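You operate a simulated robot arm through the tools that you are given. There is no shell and no other tool.

Carry out the task below with a simulated robot arm. There is one attempt and no reset: what you move stays moved.

TASK
Clear the serving flap and fold it down against the cart.
Fine: the steel bowl goes into the red basin, the steel straw holder on to the side table; the bracket folds in flat. Set down upright: straw holder.
Where things are to end (x, y in the base frame): straw holder within 6 cm of [86, -67].

Only the result counts: the job must be done as asked and must still hold three seconds after the hand-in. Knocking over, shifting, dropping, spilling or breaking anything else fails it. Flat cloth is picked up by pressing the open fingertips on it (5 to 10 N) and closing them slowly along it; thin cloth reads only 2 to 8 mm in the jaws.

THE ROBOT
A 6-joint arm with a two-finger gripper, fixed in place. Base frame: the origin is at the foot of the arm, x ahead of it, y to its left, z up; the work surface is at about z = 94.9. Lengths are in cm, angles in degrees, forces in N, time in s.
Its first joint turns from -166.0 to 166.0 degrees. Payload 2.45 kg.
Tool frame: the origin (TCP) lies between the finger pads and is the grasp point; the fingertips stand 2 cm ahead of it; z points along the fingers, y is the line along which they close. Largest opening 14 cm; the body of the gripper starts 16.8 cm behind the TCP.
Orientation is that of the tool frame in the base frame, as [roll, pitch, yaw] about the fixed x, y, z axes, in that order (R = Rz(yaw) Ry(pitch) Rx(roll)). With the fingers straight down and closing along the base's y, the tool's x points along the base's -x, its y along +y and its z along -z.

THE INTERFACE
- The arm moves only by the tool nudge_tool. Its argument "increments" is a list of rows, each a list of 3 entries, a list of its own where there are three numbers: the shift along the base's x, y, z in cm, then the turn, a rotation vector about the base's x, y, z in rad, then the finger opening in cm, from 0 to 14. In form: [[[tx, ty, tz], [rx, ry, rz], hand], ...]. A call has 1 to 20 rows; each row is the pose to reach, as a shift and turn from the pose commanded when the call began. A row lasts 0.2 s, in which the tool goes at most 5 cm and 8.6 degrees; a call with a longer step from one row to the next is refused whole, and so is a gripper value outside its range. Where a pose cannot be reached the arm comes as near as it can. A force on the tool above 40 N (or 10 N above the force at the start of the call, whichever is more), or a blocked arm, ends the call early, and 0.2 s more pass. The fingers move at their own pace (about 4.5 cm/s each) and stop on an object; they squeeze with about 34 N. The grip force told is the motor's: it shows also when the fingers shut on nothing. Time passes only in rows, and 0.2 s behind the last, so rows that repeat a pose let the fingers close. The reply holds the time, the measured pose of the TCP, the force on the tool along the base axes, the opening and the grip force, in the units named above and with some noise, with the torque about the TCP (base axes, N m) and any sound that the robot's microphone picked up, and new pictures: "show" is both (left out), scene, wrist or none.
- Cameras (640 x 400 px; columns grow to the right, rows downward): "scene" is fixed at [6.83, 65.41, 166.5]; the picture's right is [-0.85, -0.52, 0.00], its down [-0.21, 0.34, -0.92] and it looks along [0.48, -0.78, -0.40] (base axes); focal length 323 px, centre (320, 200). "wrist" rides on the gripper at [7.8, 1.1, -20.9] in the tool frame; the picture's right is [-0.14, 0.99, 0.00], its down [-0.92, -0.13, -0.37] and it looks along [-0.36, -0.05, 0.93] (tool axes); focal length 280 px, centre (320, 200). There is no depth. A picture from a camera that has moved, and an enlarged one, comes with that camera's place and axes in the base frame and with its lens. The place of the scene camera against the robot may be out by one fixed shift of up to 2.5 cm in any direction.
- close_up(camera, box): a new picture of the part [left, top, right, bottom] of that camera's present view, enlarged. It takes no simulated time.
- finish_job(): hands the job in; it is judged then, once.

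Places have to be worked out from the pictures, the camera data and where the tool is seen. Open the gripper and draw the arm clear of the work before you hand the job in, unless the task says otherwise.

The tools are called after "Request:" as a command line: name --argument value ..., lists and objects as JSON in quotes. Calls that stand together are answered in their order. nudge_tool: Moves the arm, as the interface text tells. Its arguments: {"type":"object","properties":{"increments":{"type":"array","items":{"type":"array"}},"show":{"type":"string","enum":["both","scene","wrist","none"]}},"required":["increments"]} The other tools are called the same way: close_up (camera, box) takes an enlarged picture of a part of a camera's view; finish_job () hands the job in.

At the start:

```text
t: 0.0
ee_pos: [59.94, -18.54, 134.44]
ee_rot: [-180.0, 0.0, -180.0]
ft_force: [0.2, -0.8, 0.3]
torque: [0.02, 0.0, 0.02]
grip_width: 13.99
gripper_force: 0.0
```

scene: 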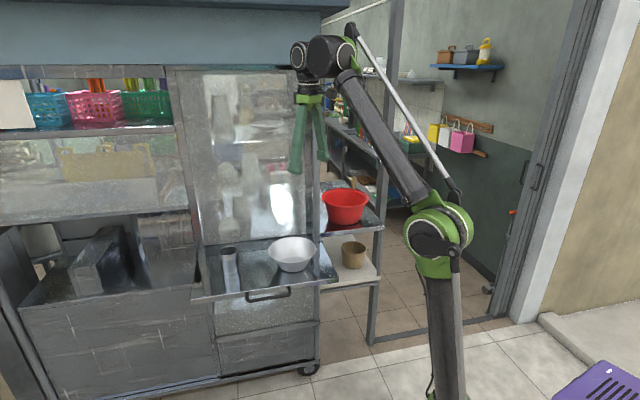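
wrist: 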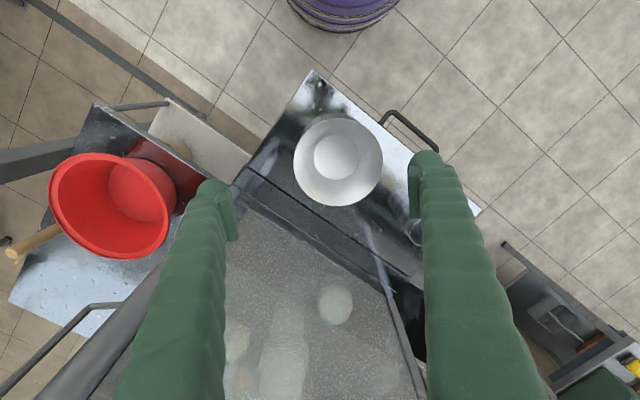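

The scene shows the flap with a bowl and a tall straw holder on it, with the red basin on the side shelf to the right. I'll enlarge both views to locate things more precisely.

Request:
close_up --camera "scene" --box '[180, 170, 400, 310]'

Request:
close_up --camera "wrist" --box '[220, 60, 520, 300]'

Request:
close_up --camera "scene" --box '[290, 160, 400, 300]'

Request:
close_up --camera "wrist" --box '[0, 60, 280, 340]'

```text
2.86 times, centred on (290, 240) of scene
camera zoom: at [6.83, 65.41, 166.5], right [-0.85, -0.52, 0.0], down [-0.21, 0.34, -0.92], along [0.48, -0.78, -0.4], focal length 922 px, centre (406, 86)
```

zoom: 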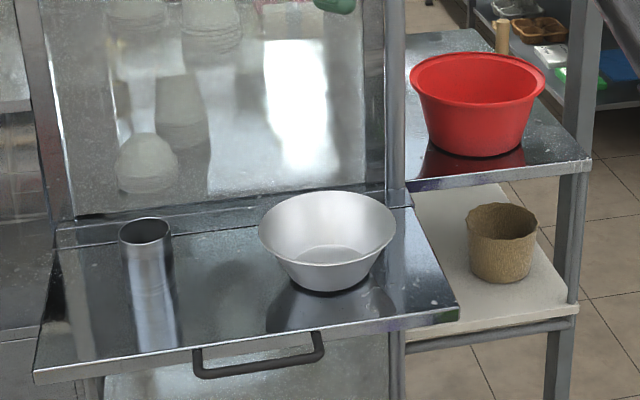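

```text
1.67 times, centred on (370, 180) of wrist
camera zoom: at [52.12, -17.63, 155.41], right [0.14, 0.99, 0.0], down [0.92, -0.13, 0.37], along [0.36, -0.05, -0.93], focal length 467 px, centre (237, 233)
```

zoom: 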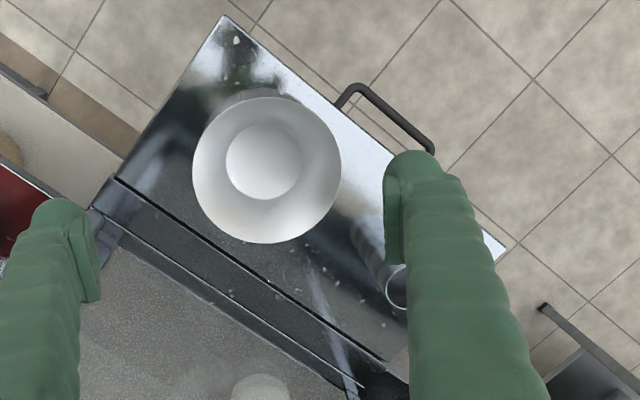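

```text
2.86 times, centred on (345, 230) of scene
camera zoom: at [6.83, 65.41, 166.5], right [-0.85, -0.52, 0.0], down [-0.21, 0.34, -0.92], along [0.48, -0.78, -0.4], focal length 922 px, centre (249, 114)
```

zoom: 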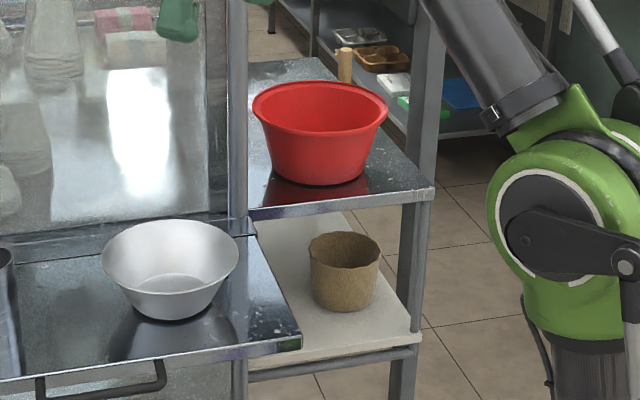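

```text
1.43 times, centred on (140, 200) of wrist
camera zoom: at [52.12, -17.63, 155.41], right [0.14, 0.99, 0.0], down [0.92, -0.13, 0.37], along [0.36, -0.05, -0.93], focal length 401 px, centre (577, 200)
```

zoom: 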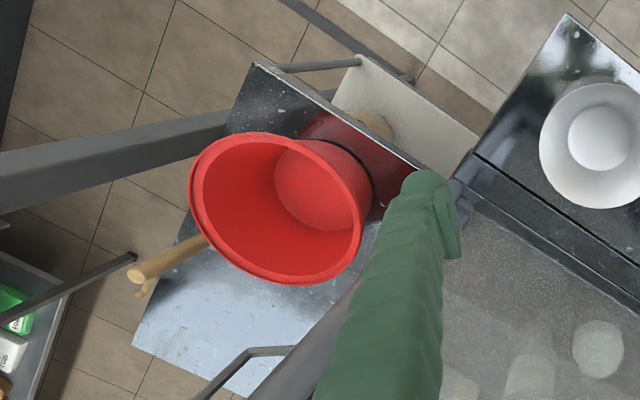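

I place the bowl near (65.5, -16), the straw holder near (78, -4), the basin near (68, -62), and the flap's front edge running from about (48, -19) to (84, 16). Before moving I'll look at the area under the flap for the bracket.

Request:
close_up --camera "scene" --box '[190, 230, 340, 380]'

Request:
close_up --camera "scene" --box '[195, 225, 275, 305]'

Request:
close_up --camera "scene" --box '[160, 20, 420, 220]'

Request:
close_up --camera "wrist" --box '[360, 80, 520, 280]'

```text
2.67 times, centred on (265, 305) of scene
camera zoom: at [6.83, 65.41, 166.5], right [-0.85, -0.52, 0.0], down [-0.21, 0.34, -0.92], along [0.48, -0.78, -0.4], focal length 861 px, centre (467, -80)
```

zoom: 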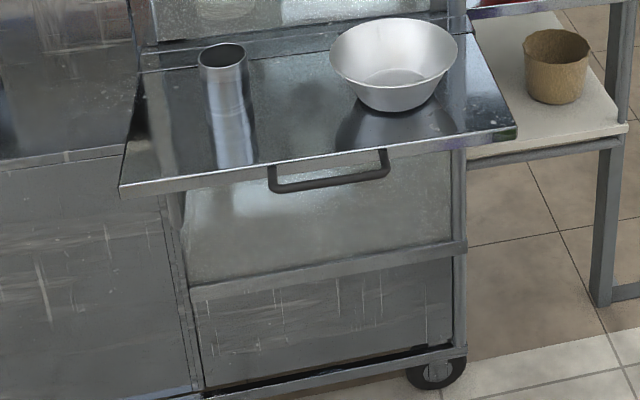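

```text
5.00 times, centred on (235, 265) of scene
camera zoom: at [6.83, 65.41, 166.5], right [-0.85, -0.52, 0.0], down [-0.21, 0.34, -0.92], along [0.48, -0.78, -0.4], focal length 1614 px, centre (745, -125)
```

zoom: 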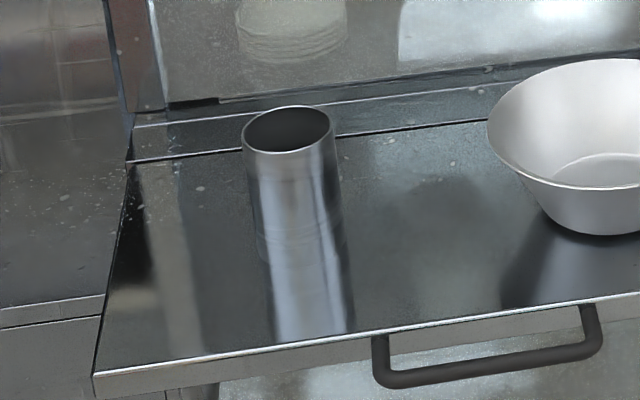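

```text
2.00 times, centred on (290, 120) of scene
camera zoom: at [6.83, 65.41, 166.5], right [-0.85, -0.52, 0.0], down [-0.21, 0.34, -0.92], along [0.48, -0.78, -0.4], focal length 646 px, centre (380, 360)
```

zoom: 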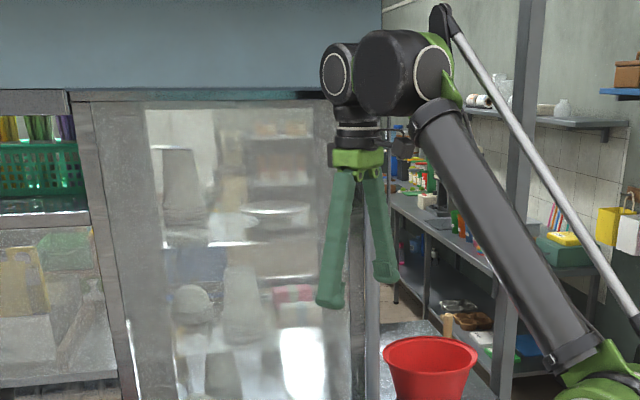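

```text
2.00 times, centred on (440, 180) of wrist
camera zoom: at [52.12, -17.63, 155.41], right [0.14, 0.99, 0.0], down [0.92, -0.13, 0.37], along [0.36, -0.05, -0.93], focal length 561 px, centre (80, 240)
```

zoom: 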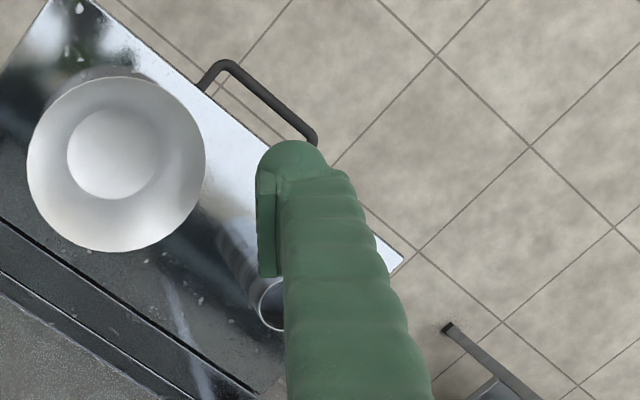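

No bracket is visible from the scene camera, so I'll use the wrist camera from below. First I turn the tool toward the cart front and back off from the flap at a safe height.

Request:
nudge_tool --increments '[[[-2, 3.5, 0], [0, 0, -0.1], 14], [[-4, 7, 0], [0, 0, -0.2], 14], [[-6, 10.5, 0], [0, 0, -0.3], 14], [[-8, 14, 0], [0, 0, -0.4], 14], [[-10, 17.5, 0], [0, 0, -0.5], 14], [[-12, 21, 0], [0, 0, -0.6], 14], [[-14, 24.5, 0], [0, 0, -0.7], 14], [[-16, 28, 0], [0, 0, -0.785], 14]]'

```text
t: 1.8
ee_pos: [43.68, 9.64, 134.41]
ee_rot: [-179.9, 0.0, 134.9]
ft_force: [0.3, -0.6, 0.2]
torque: [0.03, 0.08, -0.01]
grip_width: 14.0
gripper_force: 0.1
camera wrist: at [39.04, 15.73, 155.33], right [0.8, 0.6, 0.0], down [0.56, -0.74, 0.37], along [0.22, -0.29, -0.93], focal length 280 px, centre (320, 200)
```

scene: 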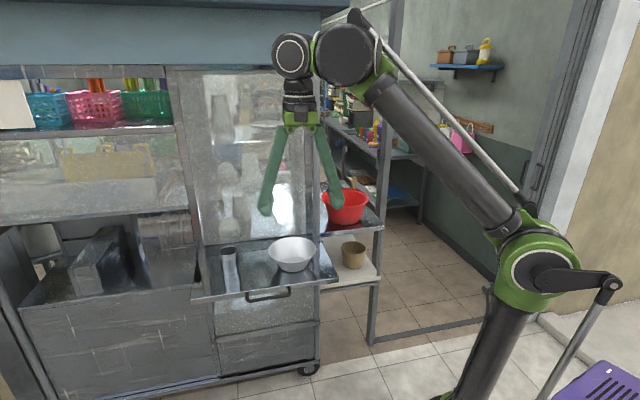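
wrist: 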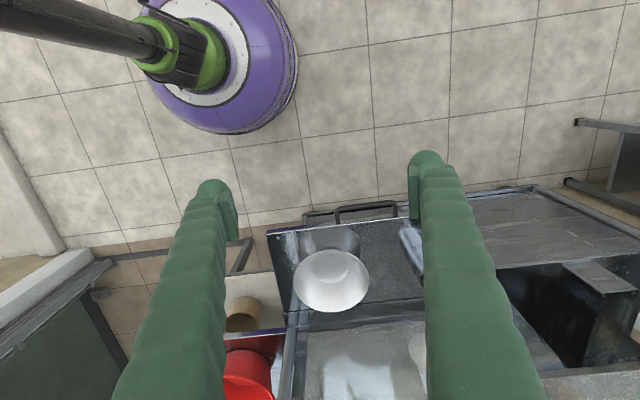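

The view is clear of the arm. Now I tilt the tool toward horizontal, facing the cart front, and lower it in front of the flap to look underneath.

Request:
nudge_tool --increments '[[[0.5, 0.2, -2], [-0.071, -0.071, 0], 14], [[1, 0.4, -5], [-0.142, -0.142, 0], 14], [[1.5, 0.6, -8], [-0.213, -0.213, 0], 14], [[2, 0.8, -11], [-0.284, -0.284, 0], 14], [[2.5, 1, -14], [-0.355, -0.355, 0], 14], [[3, 1.2, -17], [-0.426, -0.426, 0], 14], [[3.5, 1.4, -20], [-0.497, -0.497, 0], 14], [[4, 1.6, -24], [-0.568, -0.568, 0], 14], [[4.5, 1.8, -28], [-0.639, -0.639, 0], 14], [[5, 2, -32], [-0.71, -0.71, 0], 14], [[5.5, 2.2, -36], [-0.781, -0.781, 0], 14], [[6, 2.4, -40], [-0.852, -0.852, 0], 14], [[6.5, 2.6, -44], [-0.923, -0.923, 0], 14], [[7, 2.8, -47], [-0.95, -0.95, 0], 14]]'

```text
t: 4.8
ee_pos: [50.97, 12.35, 87.3]
ee_rot: [-179.8, 77.1, 135.1]
ft_force: [0.5, 0.3, -0.3]
torque: [-0.01, -0.05, 0.03]
grip_width: 14.03
gripper_force: 0.0
camera wrist: at [36.1, 28.54, 84.39], right [0.72, 0.68, 0.13], down [-0.2, 0.02, 0.98], along [0.66, -0.73, 0.15], focal length 280 px, centre (320, 200)
```

scene: 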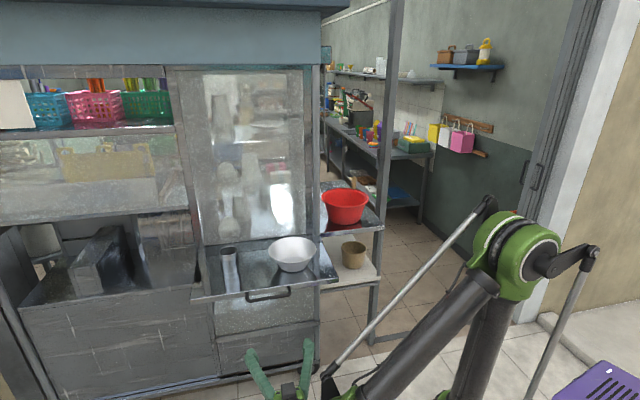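
wrist: 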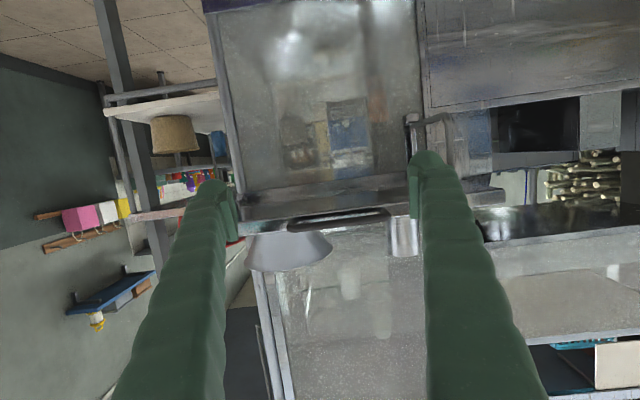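

The upside-down view from under the flap shows what looks like a bracket near its left (far, +u) end. I'll enlarge it.

Request:
close_up --camera "wrist" --box '[380, 80, 540, 240]'

Request:
close_up --camera "wrist" --box '[200, 100, 520, 300]'

```text
2.50 times, centred on (460, 160) of wrist
camera zoom: at [36.1, 28.54, 84.39], right [0.72, 0.68, 0.13], down [-0.2, 0.02, 0.98], along [0.66, -0.73, 0.15], focal length 701 px, centre (-30, 300)
```

zoom: 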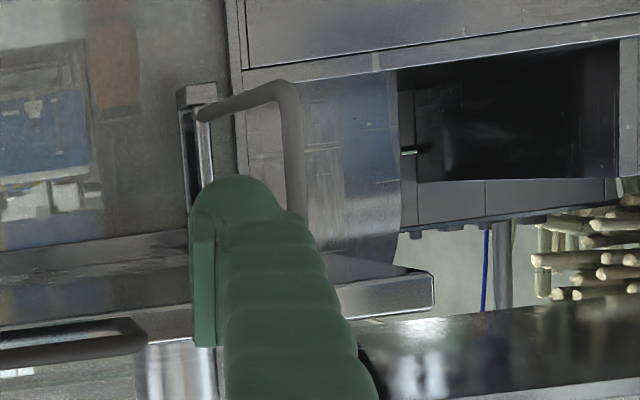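

```text
2.00 times, centred on (360, 200) of wrist
camera zoom: at [36.1, 28.54, 84.39], right [0.72, 0.68, 0.13], down [-0.2, 0.02, 0.98], along [0.66, -0.73, 0.15], focal length 561 px, centre (240, 200)
```

zoom: 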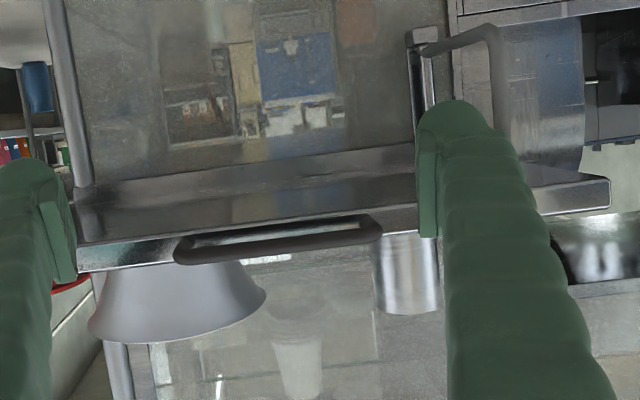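

There is an L-shaped rod bracket hinged at a plate on the cart near the flap's left end. I'll shift sideways along the flap so the finger no longer hides it.

Request:
nudge_tool --increments '[[[2.8, 2.8, -1], [0, 0, 0], 14], [[5.6, 5.6, -2], [0, 0, 0], 14], [[8.4, 8.4, -3], [0, 0, 0], 14], [[8.4, 8.4, -3], [0, 0, 0], 14]]' --show "wrist"

Request:
close_up --camera "wrist" --box '[230, 60, 430, 240]'

```text
t: 5.8
ee_pos: [59.12, 20.73, 84.53]
ee_rot: [-179.9, 77.0, 135.1]
ft_force: [-0.1, 0.7, -0.2]
torque: [0.0, -0.04, 0.0]
grip_width: 14.0
gripper_force: 0.2
camera wrist: at [44.29, 37.01, 81.69], right [0.72, 0.68, 0.13], down [-0.2, 0.02, 0.98], along [0.66, -0.73, 0.15], focal length 280 px, centre (320, 200)
```

wrist: 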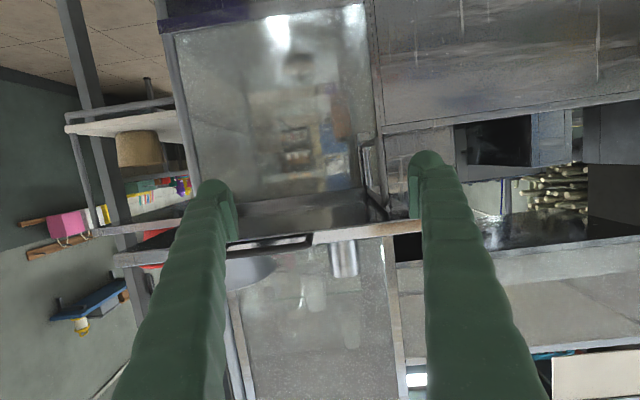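

```text
2.22 times, centred on (330, 150) of wrist
camera zoom: at [44.29, 37.01, 81.69], right [0.72, 0.68, 0.13], down [-0.2, 0.02, 0.98], along [0.66, -0.73, 0.15], focal length 623 px, centre (298, 311)
```

zoom: 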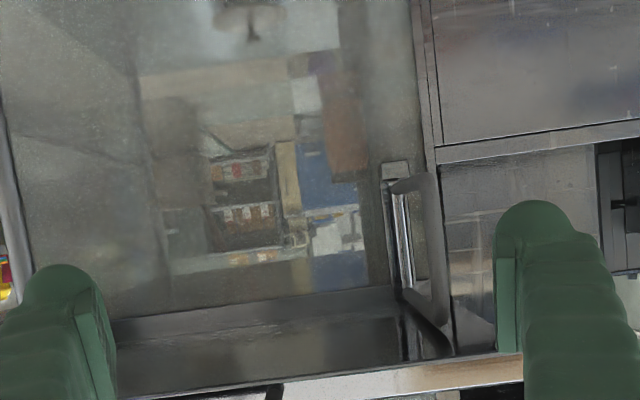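

The bracket is a U-shaped rod, hinged at about (98.5, -5), z 78–92, with its outer bar near (84, 9.5) under the flap; it should swing toward the middle. I'll deal with the bowl first, so I raise and straighten the tool.

Request:
nudge_tool --increments '[[[-1, -1, 3], [0.071, 0.071, 0], 14], [[-2, -2, 7], [0.142, 0.142, 0], 14], [[-3, -3, 11], [0.213, 0.213, 0], 14], [[-4, -4, 15], [0.284, 0.284, 0], 14], [[-5, -5, 19], [0.355, 0.355, 0], 14], [[-6, -6, 23], [0.426, 0.426, 0], 14], [[-7, -7, 27], [0.497, 0.497, 0], 14], [[-8, -8, 31], [0.568, 0.568, 0], 14], [[-9, -9, 35], [0.639, 0.639, 0], 14], [[-10, -10, 39], [0.71, 0.71, 0], 14], [[-11, -11, 42], [0.781, 0.781, 0], 14], [[-12, -12, 44], [0.852, 0.852, 0], 14], [[-12, -12, 45], [0.923, 0.923, 0], 14], [[-12, -12, 45], [0.95, 0.95, 0], 14]]' --show "none"

Request:
nudge_tool --increments '[[[0, -1.5, 0], [0, 0, 0.14], 14], [[0, -3, 0], [0, 0, 0.28], 14], [[0, -4.5, 0], [0, 0, 0.42], 14], [[0, -6, 0], [0, 0, 0.56], 14], [[0, -7.5, 0], [0, 0, 0.7], 14], [[0, -9, 0], [0, 0, 0.84], 14], [[0, -10.5, 0], [0, 0, 0.98], 14], [[0, -12, 0], [0, 0, 1.12], 14], [[0, -13, 0], [0, 0, 1.26], 14], [[0, -14, 0], [0, 0, 1.4], 14], [[0, -15, 0], [0, 0, 1.54], 14], [[0, -15, 0], [0, 0, 1.571], 14]]'

```text
t: 8.8
ee_pos: [47.23, 8.67, 129.32]
ee_rot: [-179.9, 0.0, 134.9]
ft_force: [-0.5, -0.1, 0.9]
torque: [0.0, -0.01, 0.01]
grip_width: 13.98
gripper_force: 0.0
```

```text
t: 11.4
ee_pos: [47.37, -6.33, 129.51]
ee_rot: [180.0, 0.0, -135.0]
ft_force: [-0.3, -0.5, 0.0]
torque: [0.03, 0.0, -0.04]
grip_width: 14.02
gripper_force: 0.0
camera wrist: at [41.08, -11.34, 150.46], right [-0.6, 0.8, 0.0], down [0.74, 0.56, 0.37], along [0.29, 0.22, -0.93], focal length 280 px, centre (320, 200)
```

scene: 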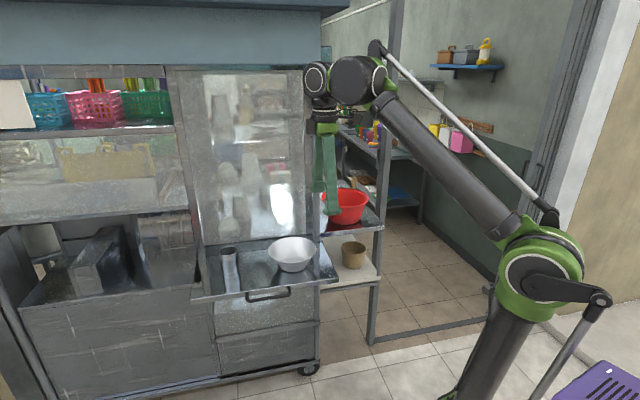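
wrist: 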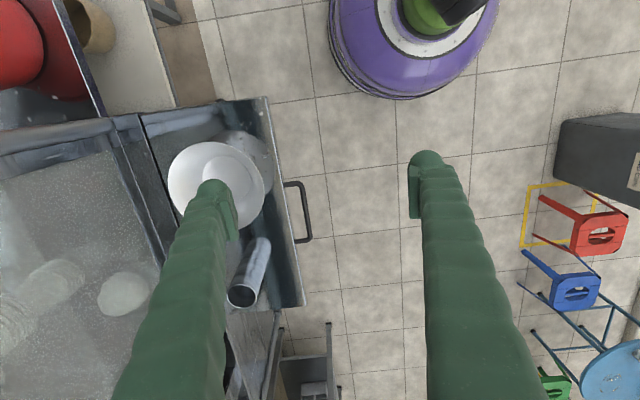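

Bowl, holder and flap are all visible now. I'll enlarge for precise measuring.

Request:
close_up --camera "wrist" --box '[140, 80, 320, 320]'

Request:
close_up --camera "wrist" --box '[0, 0, 180, 150]'

```text
1.67 times, centred on (230, 200) of wrist
camera zoom: at [41.08, -11.34, 150.46], right [-0.6, 0.8, 0.0], down [0.74, 0.56, 0.37], along [0.29, 0.22, -0.93], focal length 467 px, centre (470, 200)
```

zoom: 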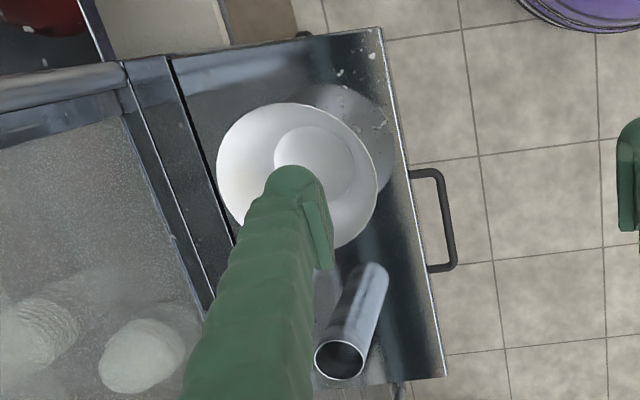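

```text
2.67 times, centred on (90, 75) of wrist
camera zoom: at [41.08, -11.34, 150.46], right [-0.6, 0.8, 0.0], down [0.74, 0.56, 0.37], along [0.29, 0.22, -0.93], focal length 748 px, centre (933, 533)
```

zoom: 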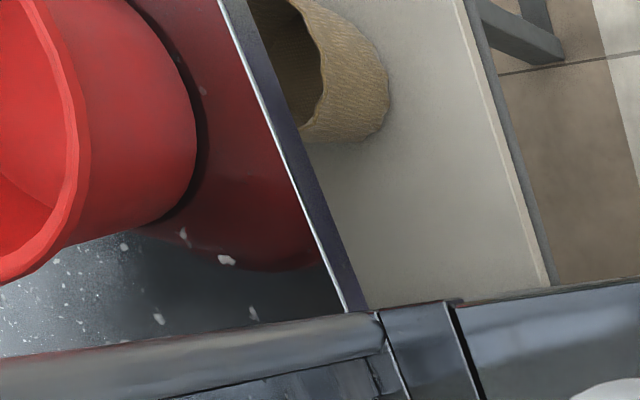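

Bowl centre is about (65.7, -16.6), rim z ≈ 101, radius ≈ 8.9, with walls sloping about 31°. The holder is at about (82.2, -0.4), about 9 cm tall and 6.4 cm wide. I'll tilt the tool to match the bowl's near wall and move to a pre-grasp pose with a narrow opening.

Request:
nudge_tool --increments '[[[1.2, -0.1, -2.5], [-0.055, -0.055, 0], 11], [[2.4, -0.2, -5], [-0.11, -0.11, 0], 8], [[3.6, -0.3, -8], [-0.165, -0.165, 0], 5], [[4.8, -0.3, -11], [-0.22, -0.22, 0], 5], [[6, -0.4, -14], [-0.275, -0.275, 0], 5], [[7.2, -0.4, -17], [-0.33, -0.33, 0], 5], [[8.5, -0.5, -20], [-0.382, -0.382, 0], 5], [[8.5, -0.5, -20.2], [-0.382, -0.382, 0], 5]]'

Request:
close_up --camera "wrist" --box '[220, 80, 420, 280]'

Request:
close_up --camera "scene" --box '[220, 170, 360, 300]'

```text
t: 13.2
ee_pos: [55.79, -6.69, 109.27]
ee_rot: [-149.0, 0.0, -135.0]
ft_force: [-0.1, 0.3, -1.0]
torque: [0.01, 0.01, -0.04]
grip_width: 5.02
gripper_force: 0.2
camera wrist: at [42.06, -4.23, 126.67], right [-0.5, 0.7, -0.51], down [0.59, 0.71, 0.38], along [0.63, -0.11, -0.77], focal length 280 px, centre (320, 200)
```

scene: 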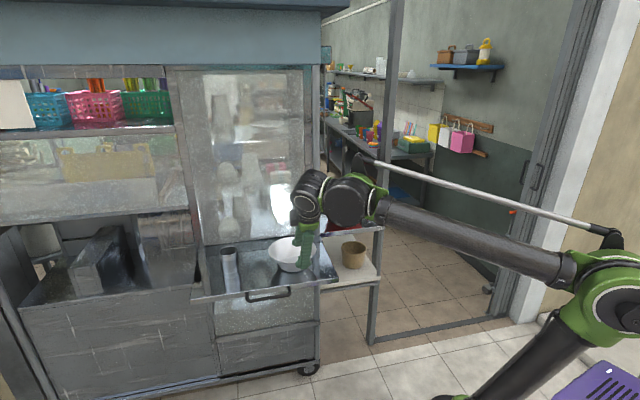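
wrist: 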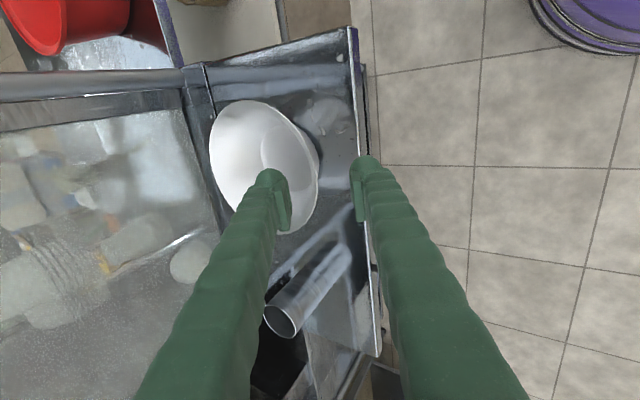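

```text
2.00 times, centred on (320, 180) of wrist
camera zoom: at [42.06, -4.23, 126.67], right [-0.5, 0.7, -0.51], down [0.59, 0.71, 0.38], along [0.63, -0.11, -0.77], focal length 561 px, centre (320, 240)
```

zoom: 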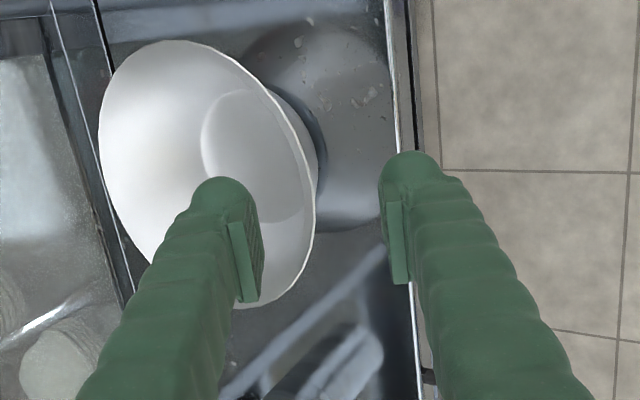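

```text
3.08 times, centred on (290, 235) of scene
camera zoom: at [6.83, 65.41, 166.5], right [-0.85, -0.52, 0.0], down [-0.21, 0.34, -0.92], along [0.48, -0.78, -0.4], focal length 993 px, centre (412, 92)
```

zoom: 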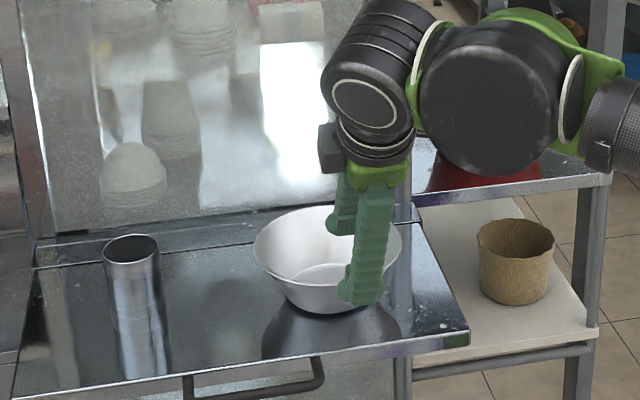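

The projected grasp point is about 1 cm short of the rim, so I'll correct by that much and descend along the tool axis until the fingers straddle the near rim.

Request:
nudge_tool --increments '[[[0.7, -0.8, 0], [0, 0, 0], 5], [[1.9, -2.0, -2.7], [0, 0, 0], 5], [[3.0, -3.2, -5.4], [0, 0, 0], 5], [[4.2, -4.4, -8.1], [0, 0, 0], 5], [[4.2, -4.4, -8.1], [0, 0, 0], 5]]'

Request:
close_up --camera "wrist" --box '[220, 80, 420, 280]'

Request:
close_up --camera "scene" --box '[240, 200, 340, 290]'

```text
t: 14.4
ee_pos: [60.2, -11.41, 100.81]
ee_rot: [-149.0, 0.0, -135.0]
ft_force: [0.1, 0.0, 0.7]
torque: [0.01, 0.01, -0.03]
grip_width: 5.0
gripper_force: 0.1
camera wrist: at [46.33, -8.77, 118.31], right [-0.5, 0.7, -0.51], down [0.59, 0.71, 0.38], along [0.63, -0.11, -0.77], focal length 280 px, centre (320, 200)
```

scene: 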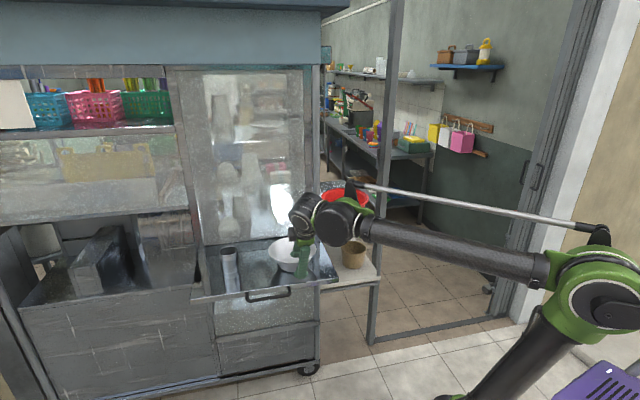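
wrist: 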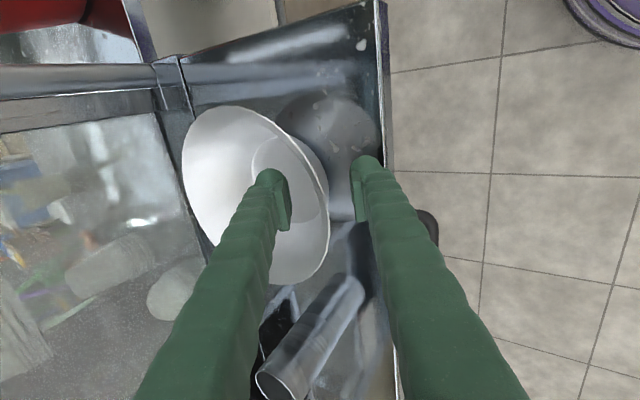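

```text
2.00 times, centred on (320, 180) of wrist
camera zoom: at [46.33, -8.77, 118.31], right [-0.5, 0.7, -0.51], down [0.59, 0.71, 0.38], along [0.63, -0.11, -0.77], focal length 561 px, centre (320, 240)
```

zoom: 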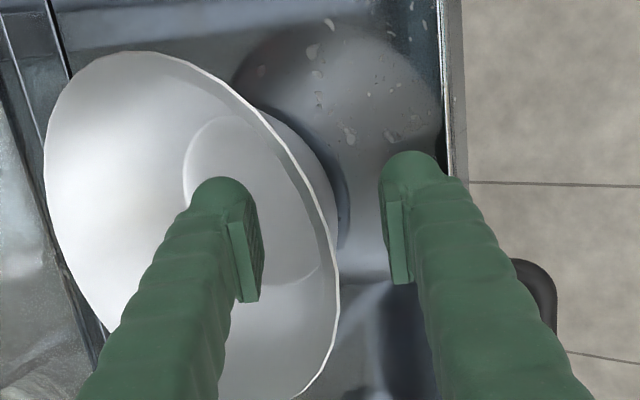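

```text
4.44 times, centred on (290, 245) of scene
camera zoom: at [6.83, 65.41, 166.5], right [-0.85, -0.52, 0.0], down [-0.21, 0.34, -0.92], along [0.48, -0.78, -0.4], focal length 1435 px, centre (453, 0)
```

zoom: 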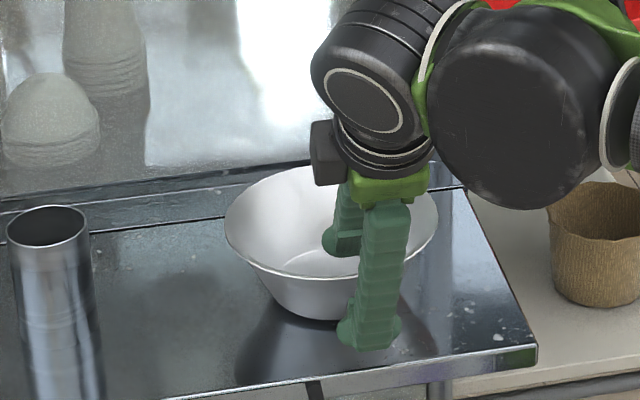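

The fingers straddle the rim, but the rim tangent shows I'm about 1.7 cm off along the flap direction. I'll shift over and then close slowly.

Request:
nudge_tool --increments '[[[0.6, 0.6, 0], [0, 0, 0], 5], [[1.1, 1.2, 0], [0, 0, 0], 5], [[1.1, 1.2, 0], [0, 0, 0], 5]]'

Request:
close_up --camera "wrist" --box '[220, 80, 420, 280]'

```text
t: 15.2
ee_pos: [61.19, -10.11, 100.96]
ee_rot: [-148.9, -0.1, -135.0]
ft_force: [-1.3, 0.0, -0.6]
torque: [-0.01, -0.01, 0.03]
grip_width: 4.98
gripper_force: 0.1
camera wrist: at [47.41, -7.45, 118.37], right [-0.5, 0.7, -0.51], down [0.59, 0.71, 0.38], along [0.63, -0.11, -0.77], focal length 280 px, centre (320, 200)
```

scene: 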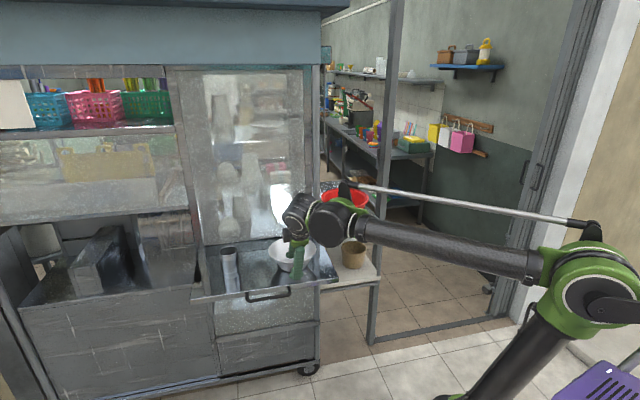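
wrist: 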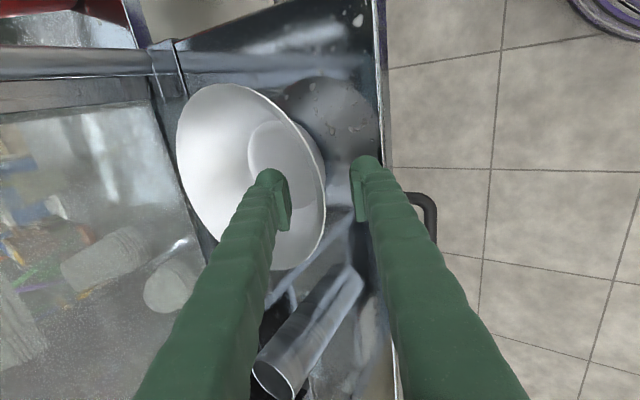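

```text
2.00 times, centred on (320, 180) of wrist
camera zoom: at [47.41, -7.45, 118.37], right [-0.5, 0.7, -0.51], down [0.59, 0.71, 0.38], along [0.63, -0.11, -0.77], focal length 561 px, centre (320, 240)
```

zoom: 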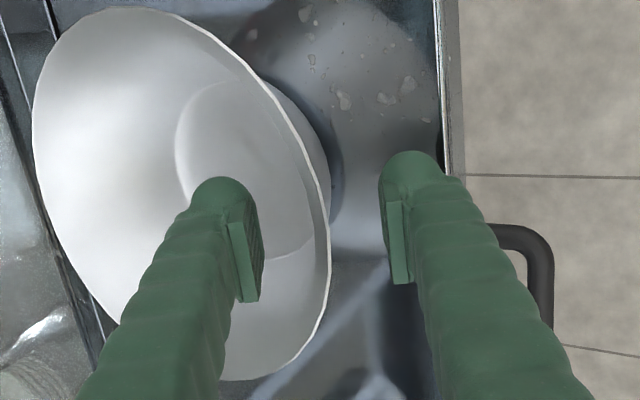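

Rim is now centred between the pads and tangent to them. Closing gradually.

Request:
nudge_tool --increments '[[[0, 0, 0], [0, 0, 0], 4], [[0, 0, 0], [0, 0, 0], 3.2], [[0, 0, 0], [0, 0, 0], 2.4], [[0, 0, 0], [0, 0, 0], 1.6], [[0, 0, 0], [0, 0, 0], 0.8], [[0, 0, 0], [0, 0, 0], 0], [[0, 0, 0], [0, 0, 0], 0], [[0, 0, 0], [0, 0, 0], 0]]'

Request:
close_up --camera "wrist" --box '[160, 80, 420, 280]'

Request:
close_up --camera "scene" --box '[220, 200, 340, 290]'

```text
t: 17.0
ee_pos: [61.15, -10.01, 101.03]
ee_rot: [-148.9, 0.0, -135.0]
ft_force: [0.2, 0.3, 1.2]
torque: [0.1, -0.1, 0.03]
grip_width: 0.57
gripper_force: 33.2
camera wrist: at [47.41, -7.45, 118.38], right [-0.5, 0.7, -0.51], down [0.59, 0.71, 0.38], along [0.63, -0.11, -0.77], focal length 280 px, centre (320, 200)
```

scene: 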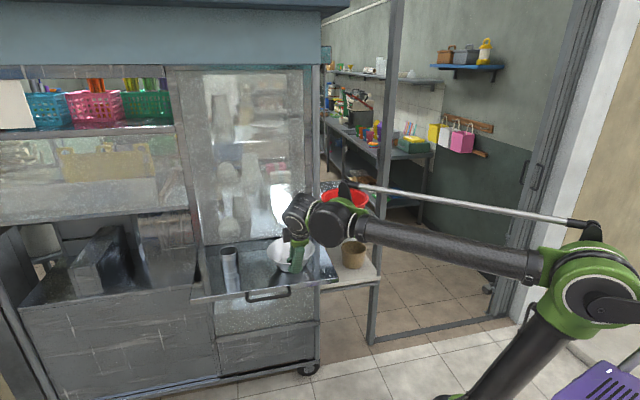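
wrist: 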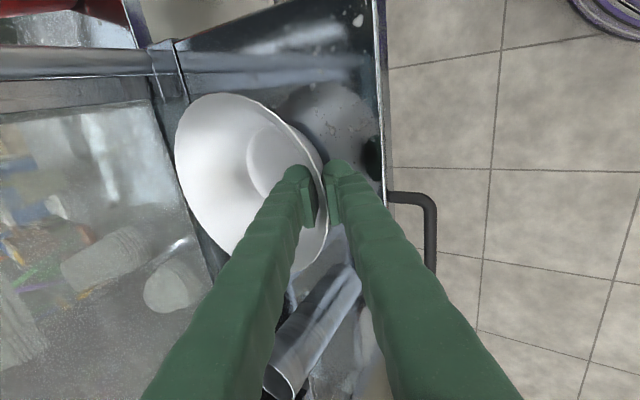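

```text
2.00 times, centred on (290, 180) of wrist
camera zoom: at [47.41, -7.45, 118.38], right [-0.5, 0.7, -0.51], down [0.59, 0.71, 0.38], along [0.63, -0.11, -0.77], focal length 561 px, centre (380, 240)
```

zoom: 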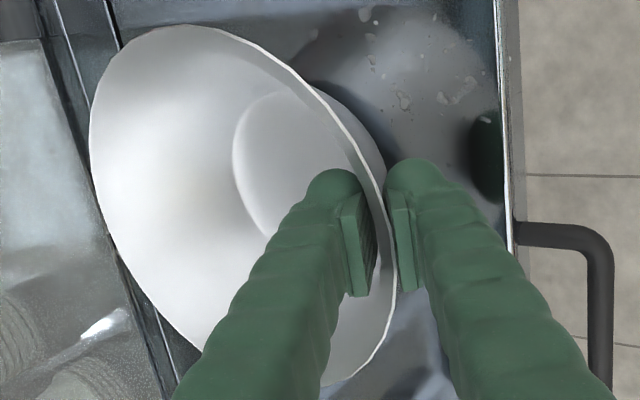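

```text
4.44 times, centred on (280, 245) of scene
camera zoom: at [6.83, 65.41, 166.5], right [-0.85, -0.52, 0.0], down [-0.21, 0.34, -0.92], along [0.48, -0.78, -0.4], focal length 1435 px, centre (498, 0)
```

zoom: 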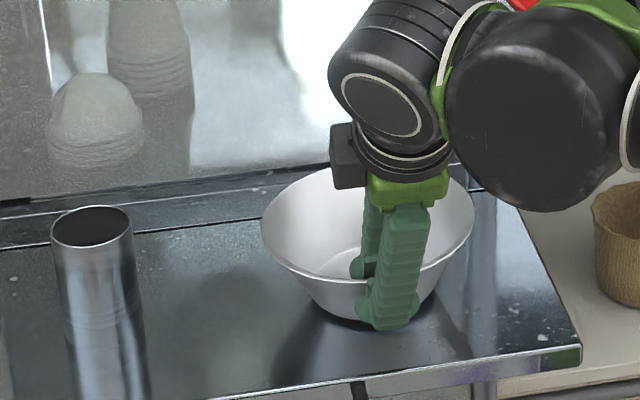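

The grip reads 0.57 cm at 33 N, so the bowl wall is held. Lifting a few cm to check that it holds and stays level.

Request:
nudge_tool --increments '[[[0, 0, 0.7], [0, 0, 0], 0], [[0, 0, 1.5], [0, 0, 0], 0], [[0, 0, 3], [0, 0, 0], 0], [[0, 0, 5], [0, 0, 0], 0], [[0, 0, 7], [0, 0, 0], 0], [[0, 0, 7], [0, 0, 0], 0]]'

Request:
close_up --camera "scene" --box '[220, 180, 340, 290]'

```text
t: 18.4
ee_pos: [60.98, -10.2, 108.21]
ee_rot: [-149.0, 0.0, -135.1]
ft_force: [-0.3, 0.0, -0.4]
torque: [0.1, 0.09, 0.01]
grip_width: 0.6
gripper_force: 33.4
camera wrist: at [47.23, -7.56, 125.53], right [-0.5, 0.7, -0.51], down [0.59, 0.71, 0.38], along [0.63, -0.11, -0.77], focal length 280 px, centre (320, 200)
```

scene: 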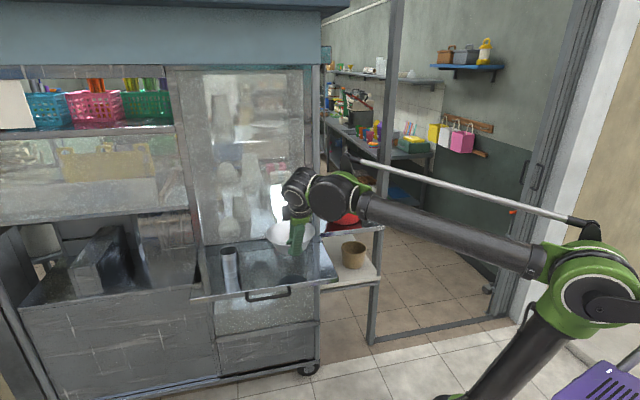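
wrist: 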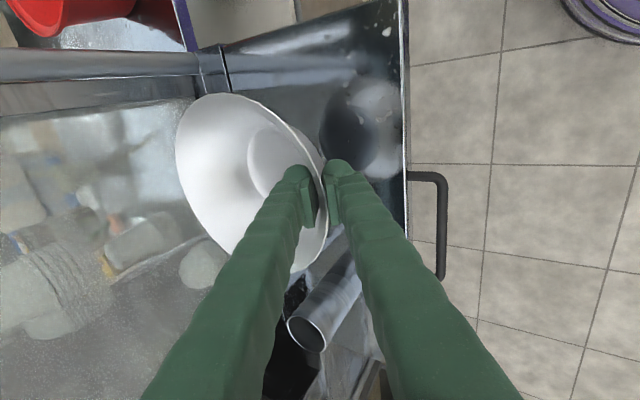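

```text
3.64 times, centred on (280, 235) of scene
camera zoom: at [6.83, 65.41, 166.5], right [-0.85, -0.52, 0.0], down [-0.21, 0.34, -0.92], along [0.48, -0.78, -0.4], focal length 1174 px, centre (466, 73)
```

zoom: 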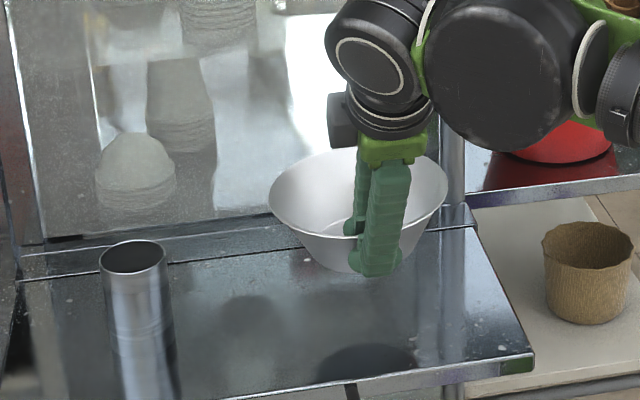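

The bowl is held level and off the flap. I'll raise it and slide it along the cart front (toward -u) until it lines up with the basin, staying in front of the panel.

Request:
nudge_tool --increments '[[[0, 0, 3], [0, 0, 0], 0], [[-1, -1, 6], [0, 0, 0], 0], [[-4, -4, 8], [0, 0, 0], 0], [[-7, -7, 10], [0, 0, 0], 0], [[-10, -10, 12], [0, 0, 0], 0], [[-13, -13, 13], [0, 0, 0], 0], [[-16, -16, 14], [0, 0, 0], 0], [[-19, -19, 14], [0, 0, 0], 0], [[-22, -22, 14], [0, 0, 0], 0], [[-22, -22, 14], [0, 0, 0], 0]]'

Request:
close_up --camera "wrist" --box '[0, 0, 400, 300]'

Request:
close_up --camera "scene" --box '[270, 100, 450, 270]'

```text
t: 20.3
ee_pos: [53.11, -24.03, 124.83]
ee_rot: [-149.0, 0.0, -122.5]
ft_force: [-0.9, -0.3, -2.7]
torque: [0.08, 0.09, 0.02]
grip_width: 0.58
gripper_force: 33.3
stopped in row 9: the arm was blocked; the commanded pose is now the measured one
camera wrist: at [39.08, -24.6, 142.22], right [-0.64, 0.57, -0.51], down [0.43, 0.82, 0.38], along [0.64, 0.03, -0.77], focal length 280 px, centre (320, 200)
```

scene: 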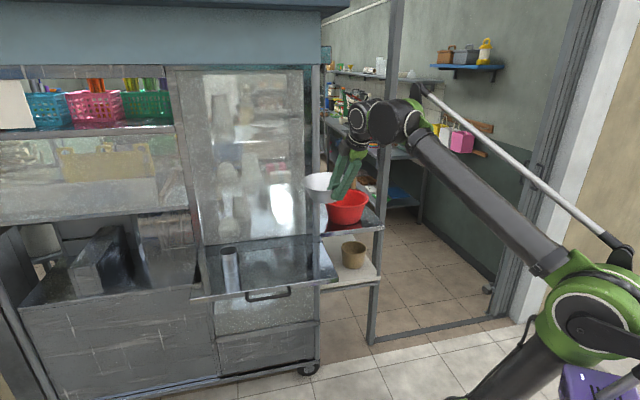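
wrist: 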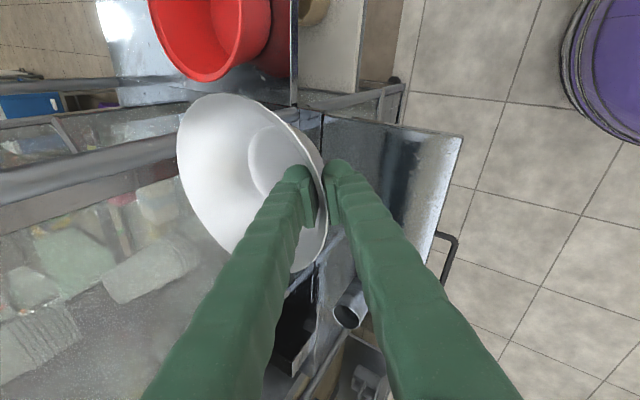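

```text
1.33 times, centred on (200, 150) of wrist
camera zoom: at [39.08, -24.6, 142.22], right [-0.64, 0.57, -0.51], down [0.43, 0.82, 0.38], along [0.64, 0.03, -0.77], focal length 374 px, centre (480, 267)
```

zoom: 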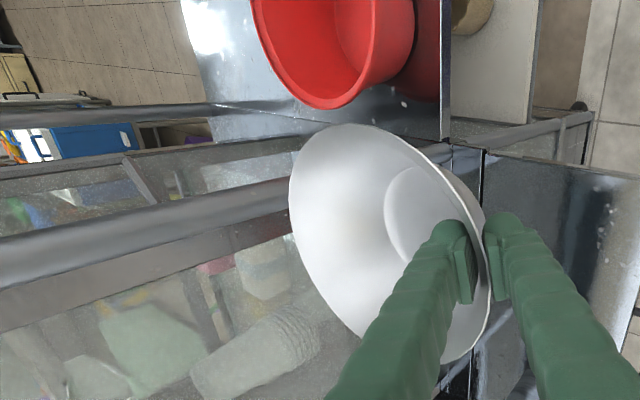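

```text
2.35 times, centred on (360, 185) of scene
camera zoom: at [6.83, 65.41, 166.5], right [-0.85, -0.52, 0.0], down [-0.21, 0.34, -0.92], along [0.48, -0.78, -0.4], focal length 760 px, centre (226, 235)
```

zoom: 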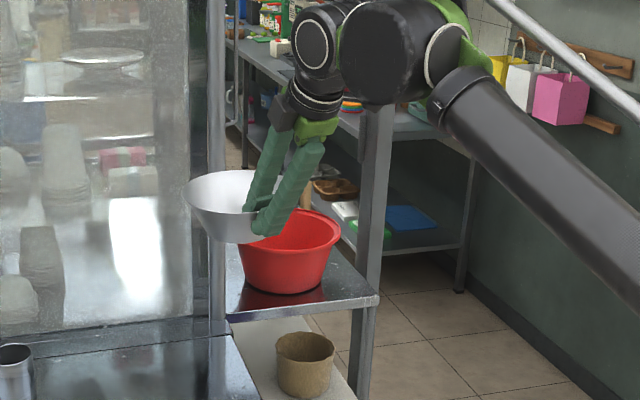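

The arm stalled: pulled in this close and this high, it ran out of travel, and the yaw drifted by 12.5° (tool force stayed small, bowl still held). I'll lower and restore the yaw, which bends the arm less, while moving away from the panel.

Request:
nudge_tool --increments '[[[-0.4, 0.4, -2], [0, 0, -0.03], 0], [[-0.8, 0.8, -5], [0, 0, -0.07], 0], [[-1.2, 1.2, -8], [0, 0, -0.12], 0], [[-1.4, 1.4, -11], [0, 0, -0.17], 0], [[-1.4, 1.4, -13], [0, 0, -0.218], 0], [[-1.4, 1.4, -13], [0, 0, -0.218], 0]]'

```text
t: 21.7
ee_pos: [53.21, -23.52, 112.14]
ee_rot: [-149.1, 0.0, -135.2]
ft_force: [0.4, 0.0, -2.8]
torque: [0.12, 0.09, -0.02]
grip_width: 0.59
gripper_force: 32.8
camera wrist: at [39.34, -20.9, 129.49], right [-0.5, 0.7, -0.51], down [0.6, 0.71, 0.38], along [0.63, -0.11, -0.77], focal length 280 px, centre (320, 200)
```

scene: 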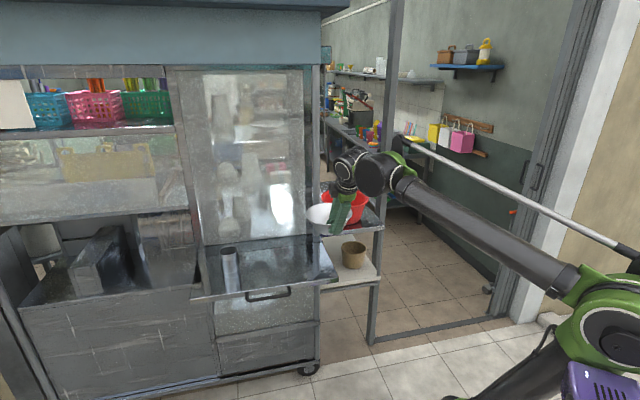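
wrist: 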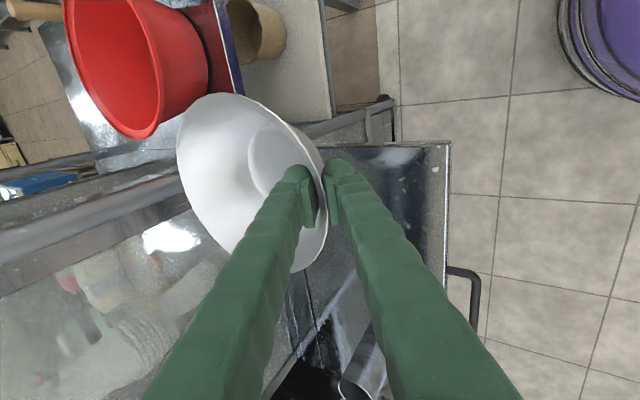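

The arm lagged about 1.7 cm radially outward of the command again, so something prevents it retracting further. I'll look at the elbow near the purple object in the scene view.

Request:
close_up --camera "scene" --box '[440, 220, 640, 400]'

Request:
close_up --camera "scene" --box '[280, 120, 440, 280]'

Request:
close_up --camera "wrist" --box '[0, 0, 320, 300]'

```text
2.22 times, centred on (540, 310) of scene
camera zoom: at [6.83, 65.41, 166.5], right [-0.85, -0.52, 0.0], down [-0.21, 0.34, -0.92], along [0.48, -0.78, -0.4], focal length 717 px, centre (-169, -44)
```

zoom: 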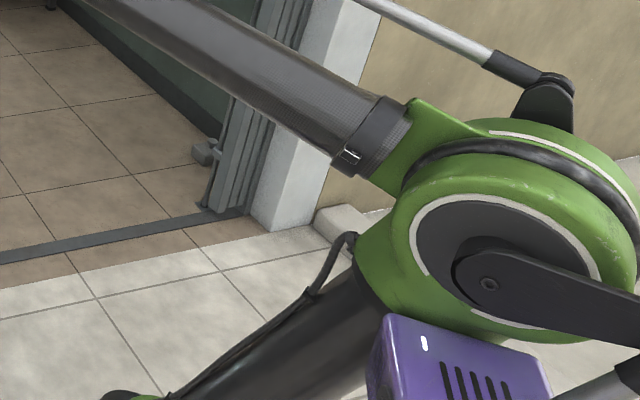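

```text
2.50 times, centred on (360, 200) of scene
camera zoom: at [6.83, 65.41, 166.5], right [-0.85, -0.52, 0.0], down [-0.21, 0.34, -0.92], along [0.48, -0.78, -0.4], focal length 807 px, centre (220, 200)
```

zoom: 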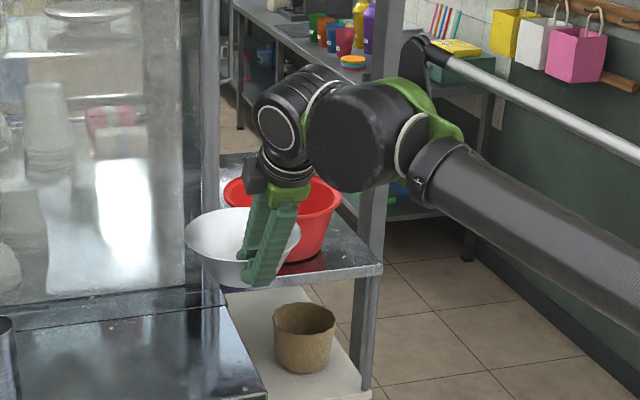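

```text
1.33 times, centred on (160, 150) of wrist
camera zoom: at [39.34, -20.9, 129.49], right [-0.5, 0.7, -0.51], down [0.6, 0.71, 0.38], along [0.63, -0.11, -0.77], focal length 374 px, centre (533, 267)
```

zoom: 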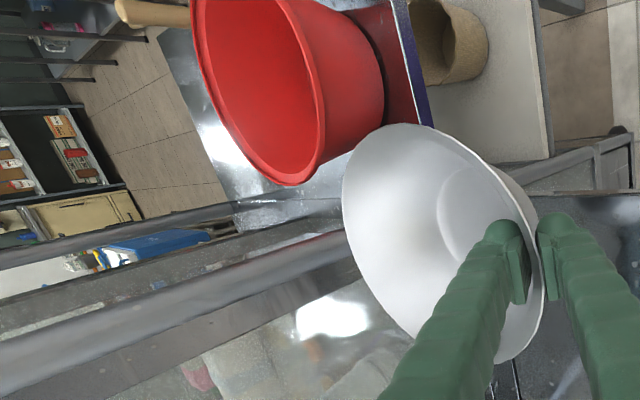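

The purple box looks different from before, so I need to know whether the elbow is touching it. Enlarging that corner.

Request:
close_up --camera "scene" --box '[540, 320, 640, 400]'

```text
5.00 times, centred on (590, 360) of scene
camera zoom: at [6.83, 65.41, 166.5], right [-0.85, -0.52, 0.0], down [-0.21, 0.34, -0.92], along [0.48, -0.78, -0.4], focal length 1614 px, centre (-1030, -600)
```

zoom: 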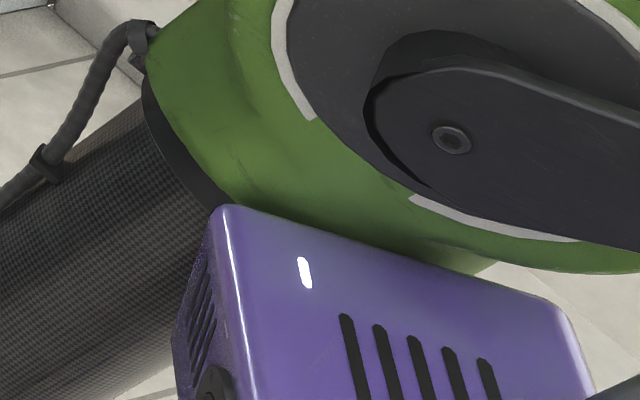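

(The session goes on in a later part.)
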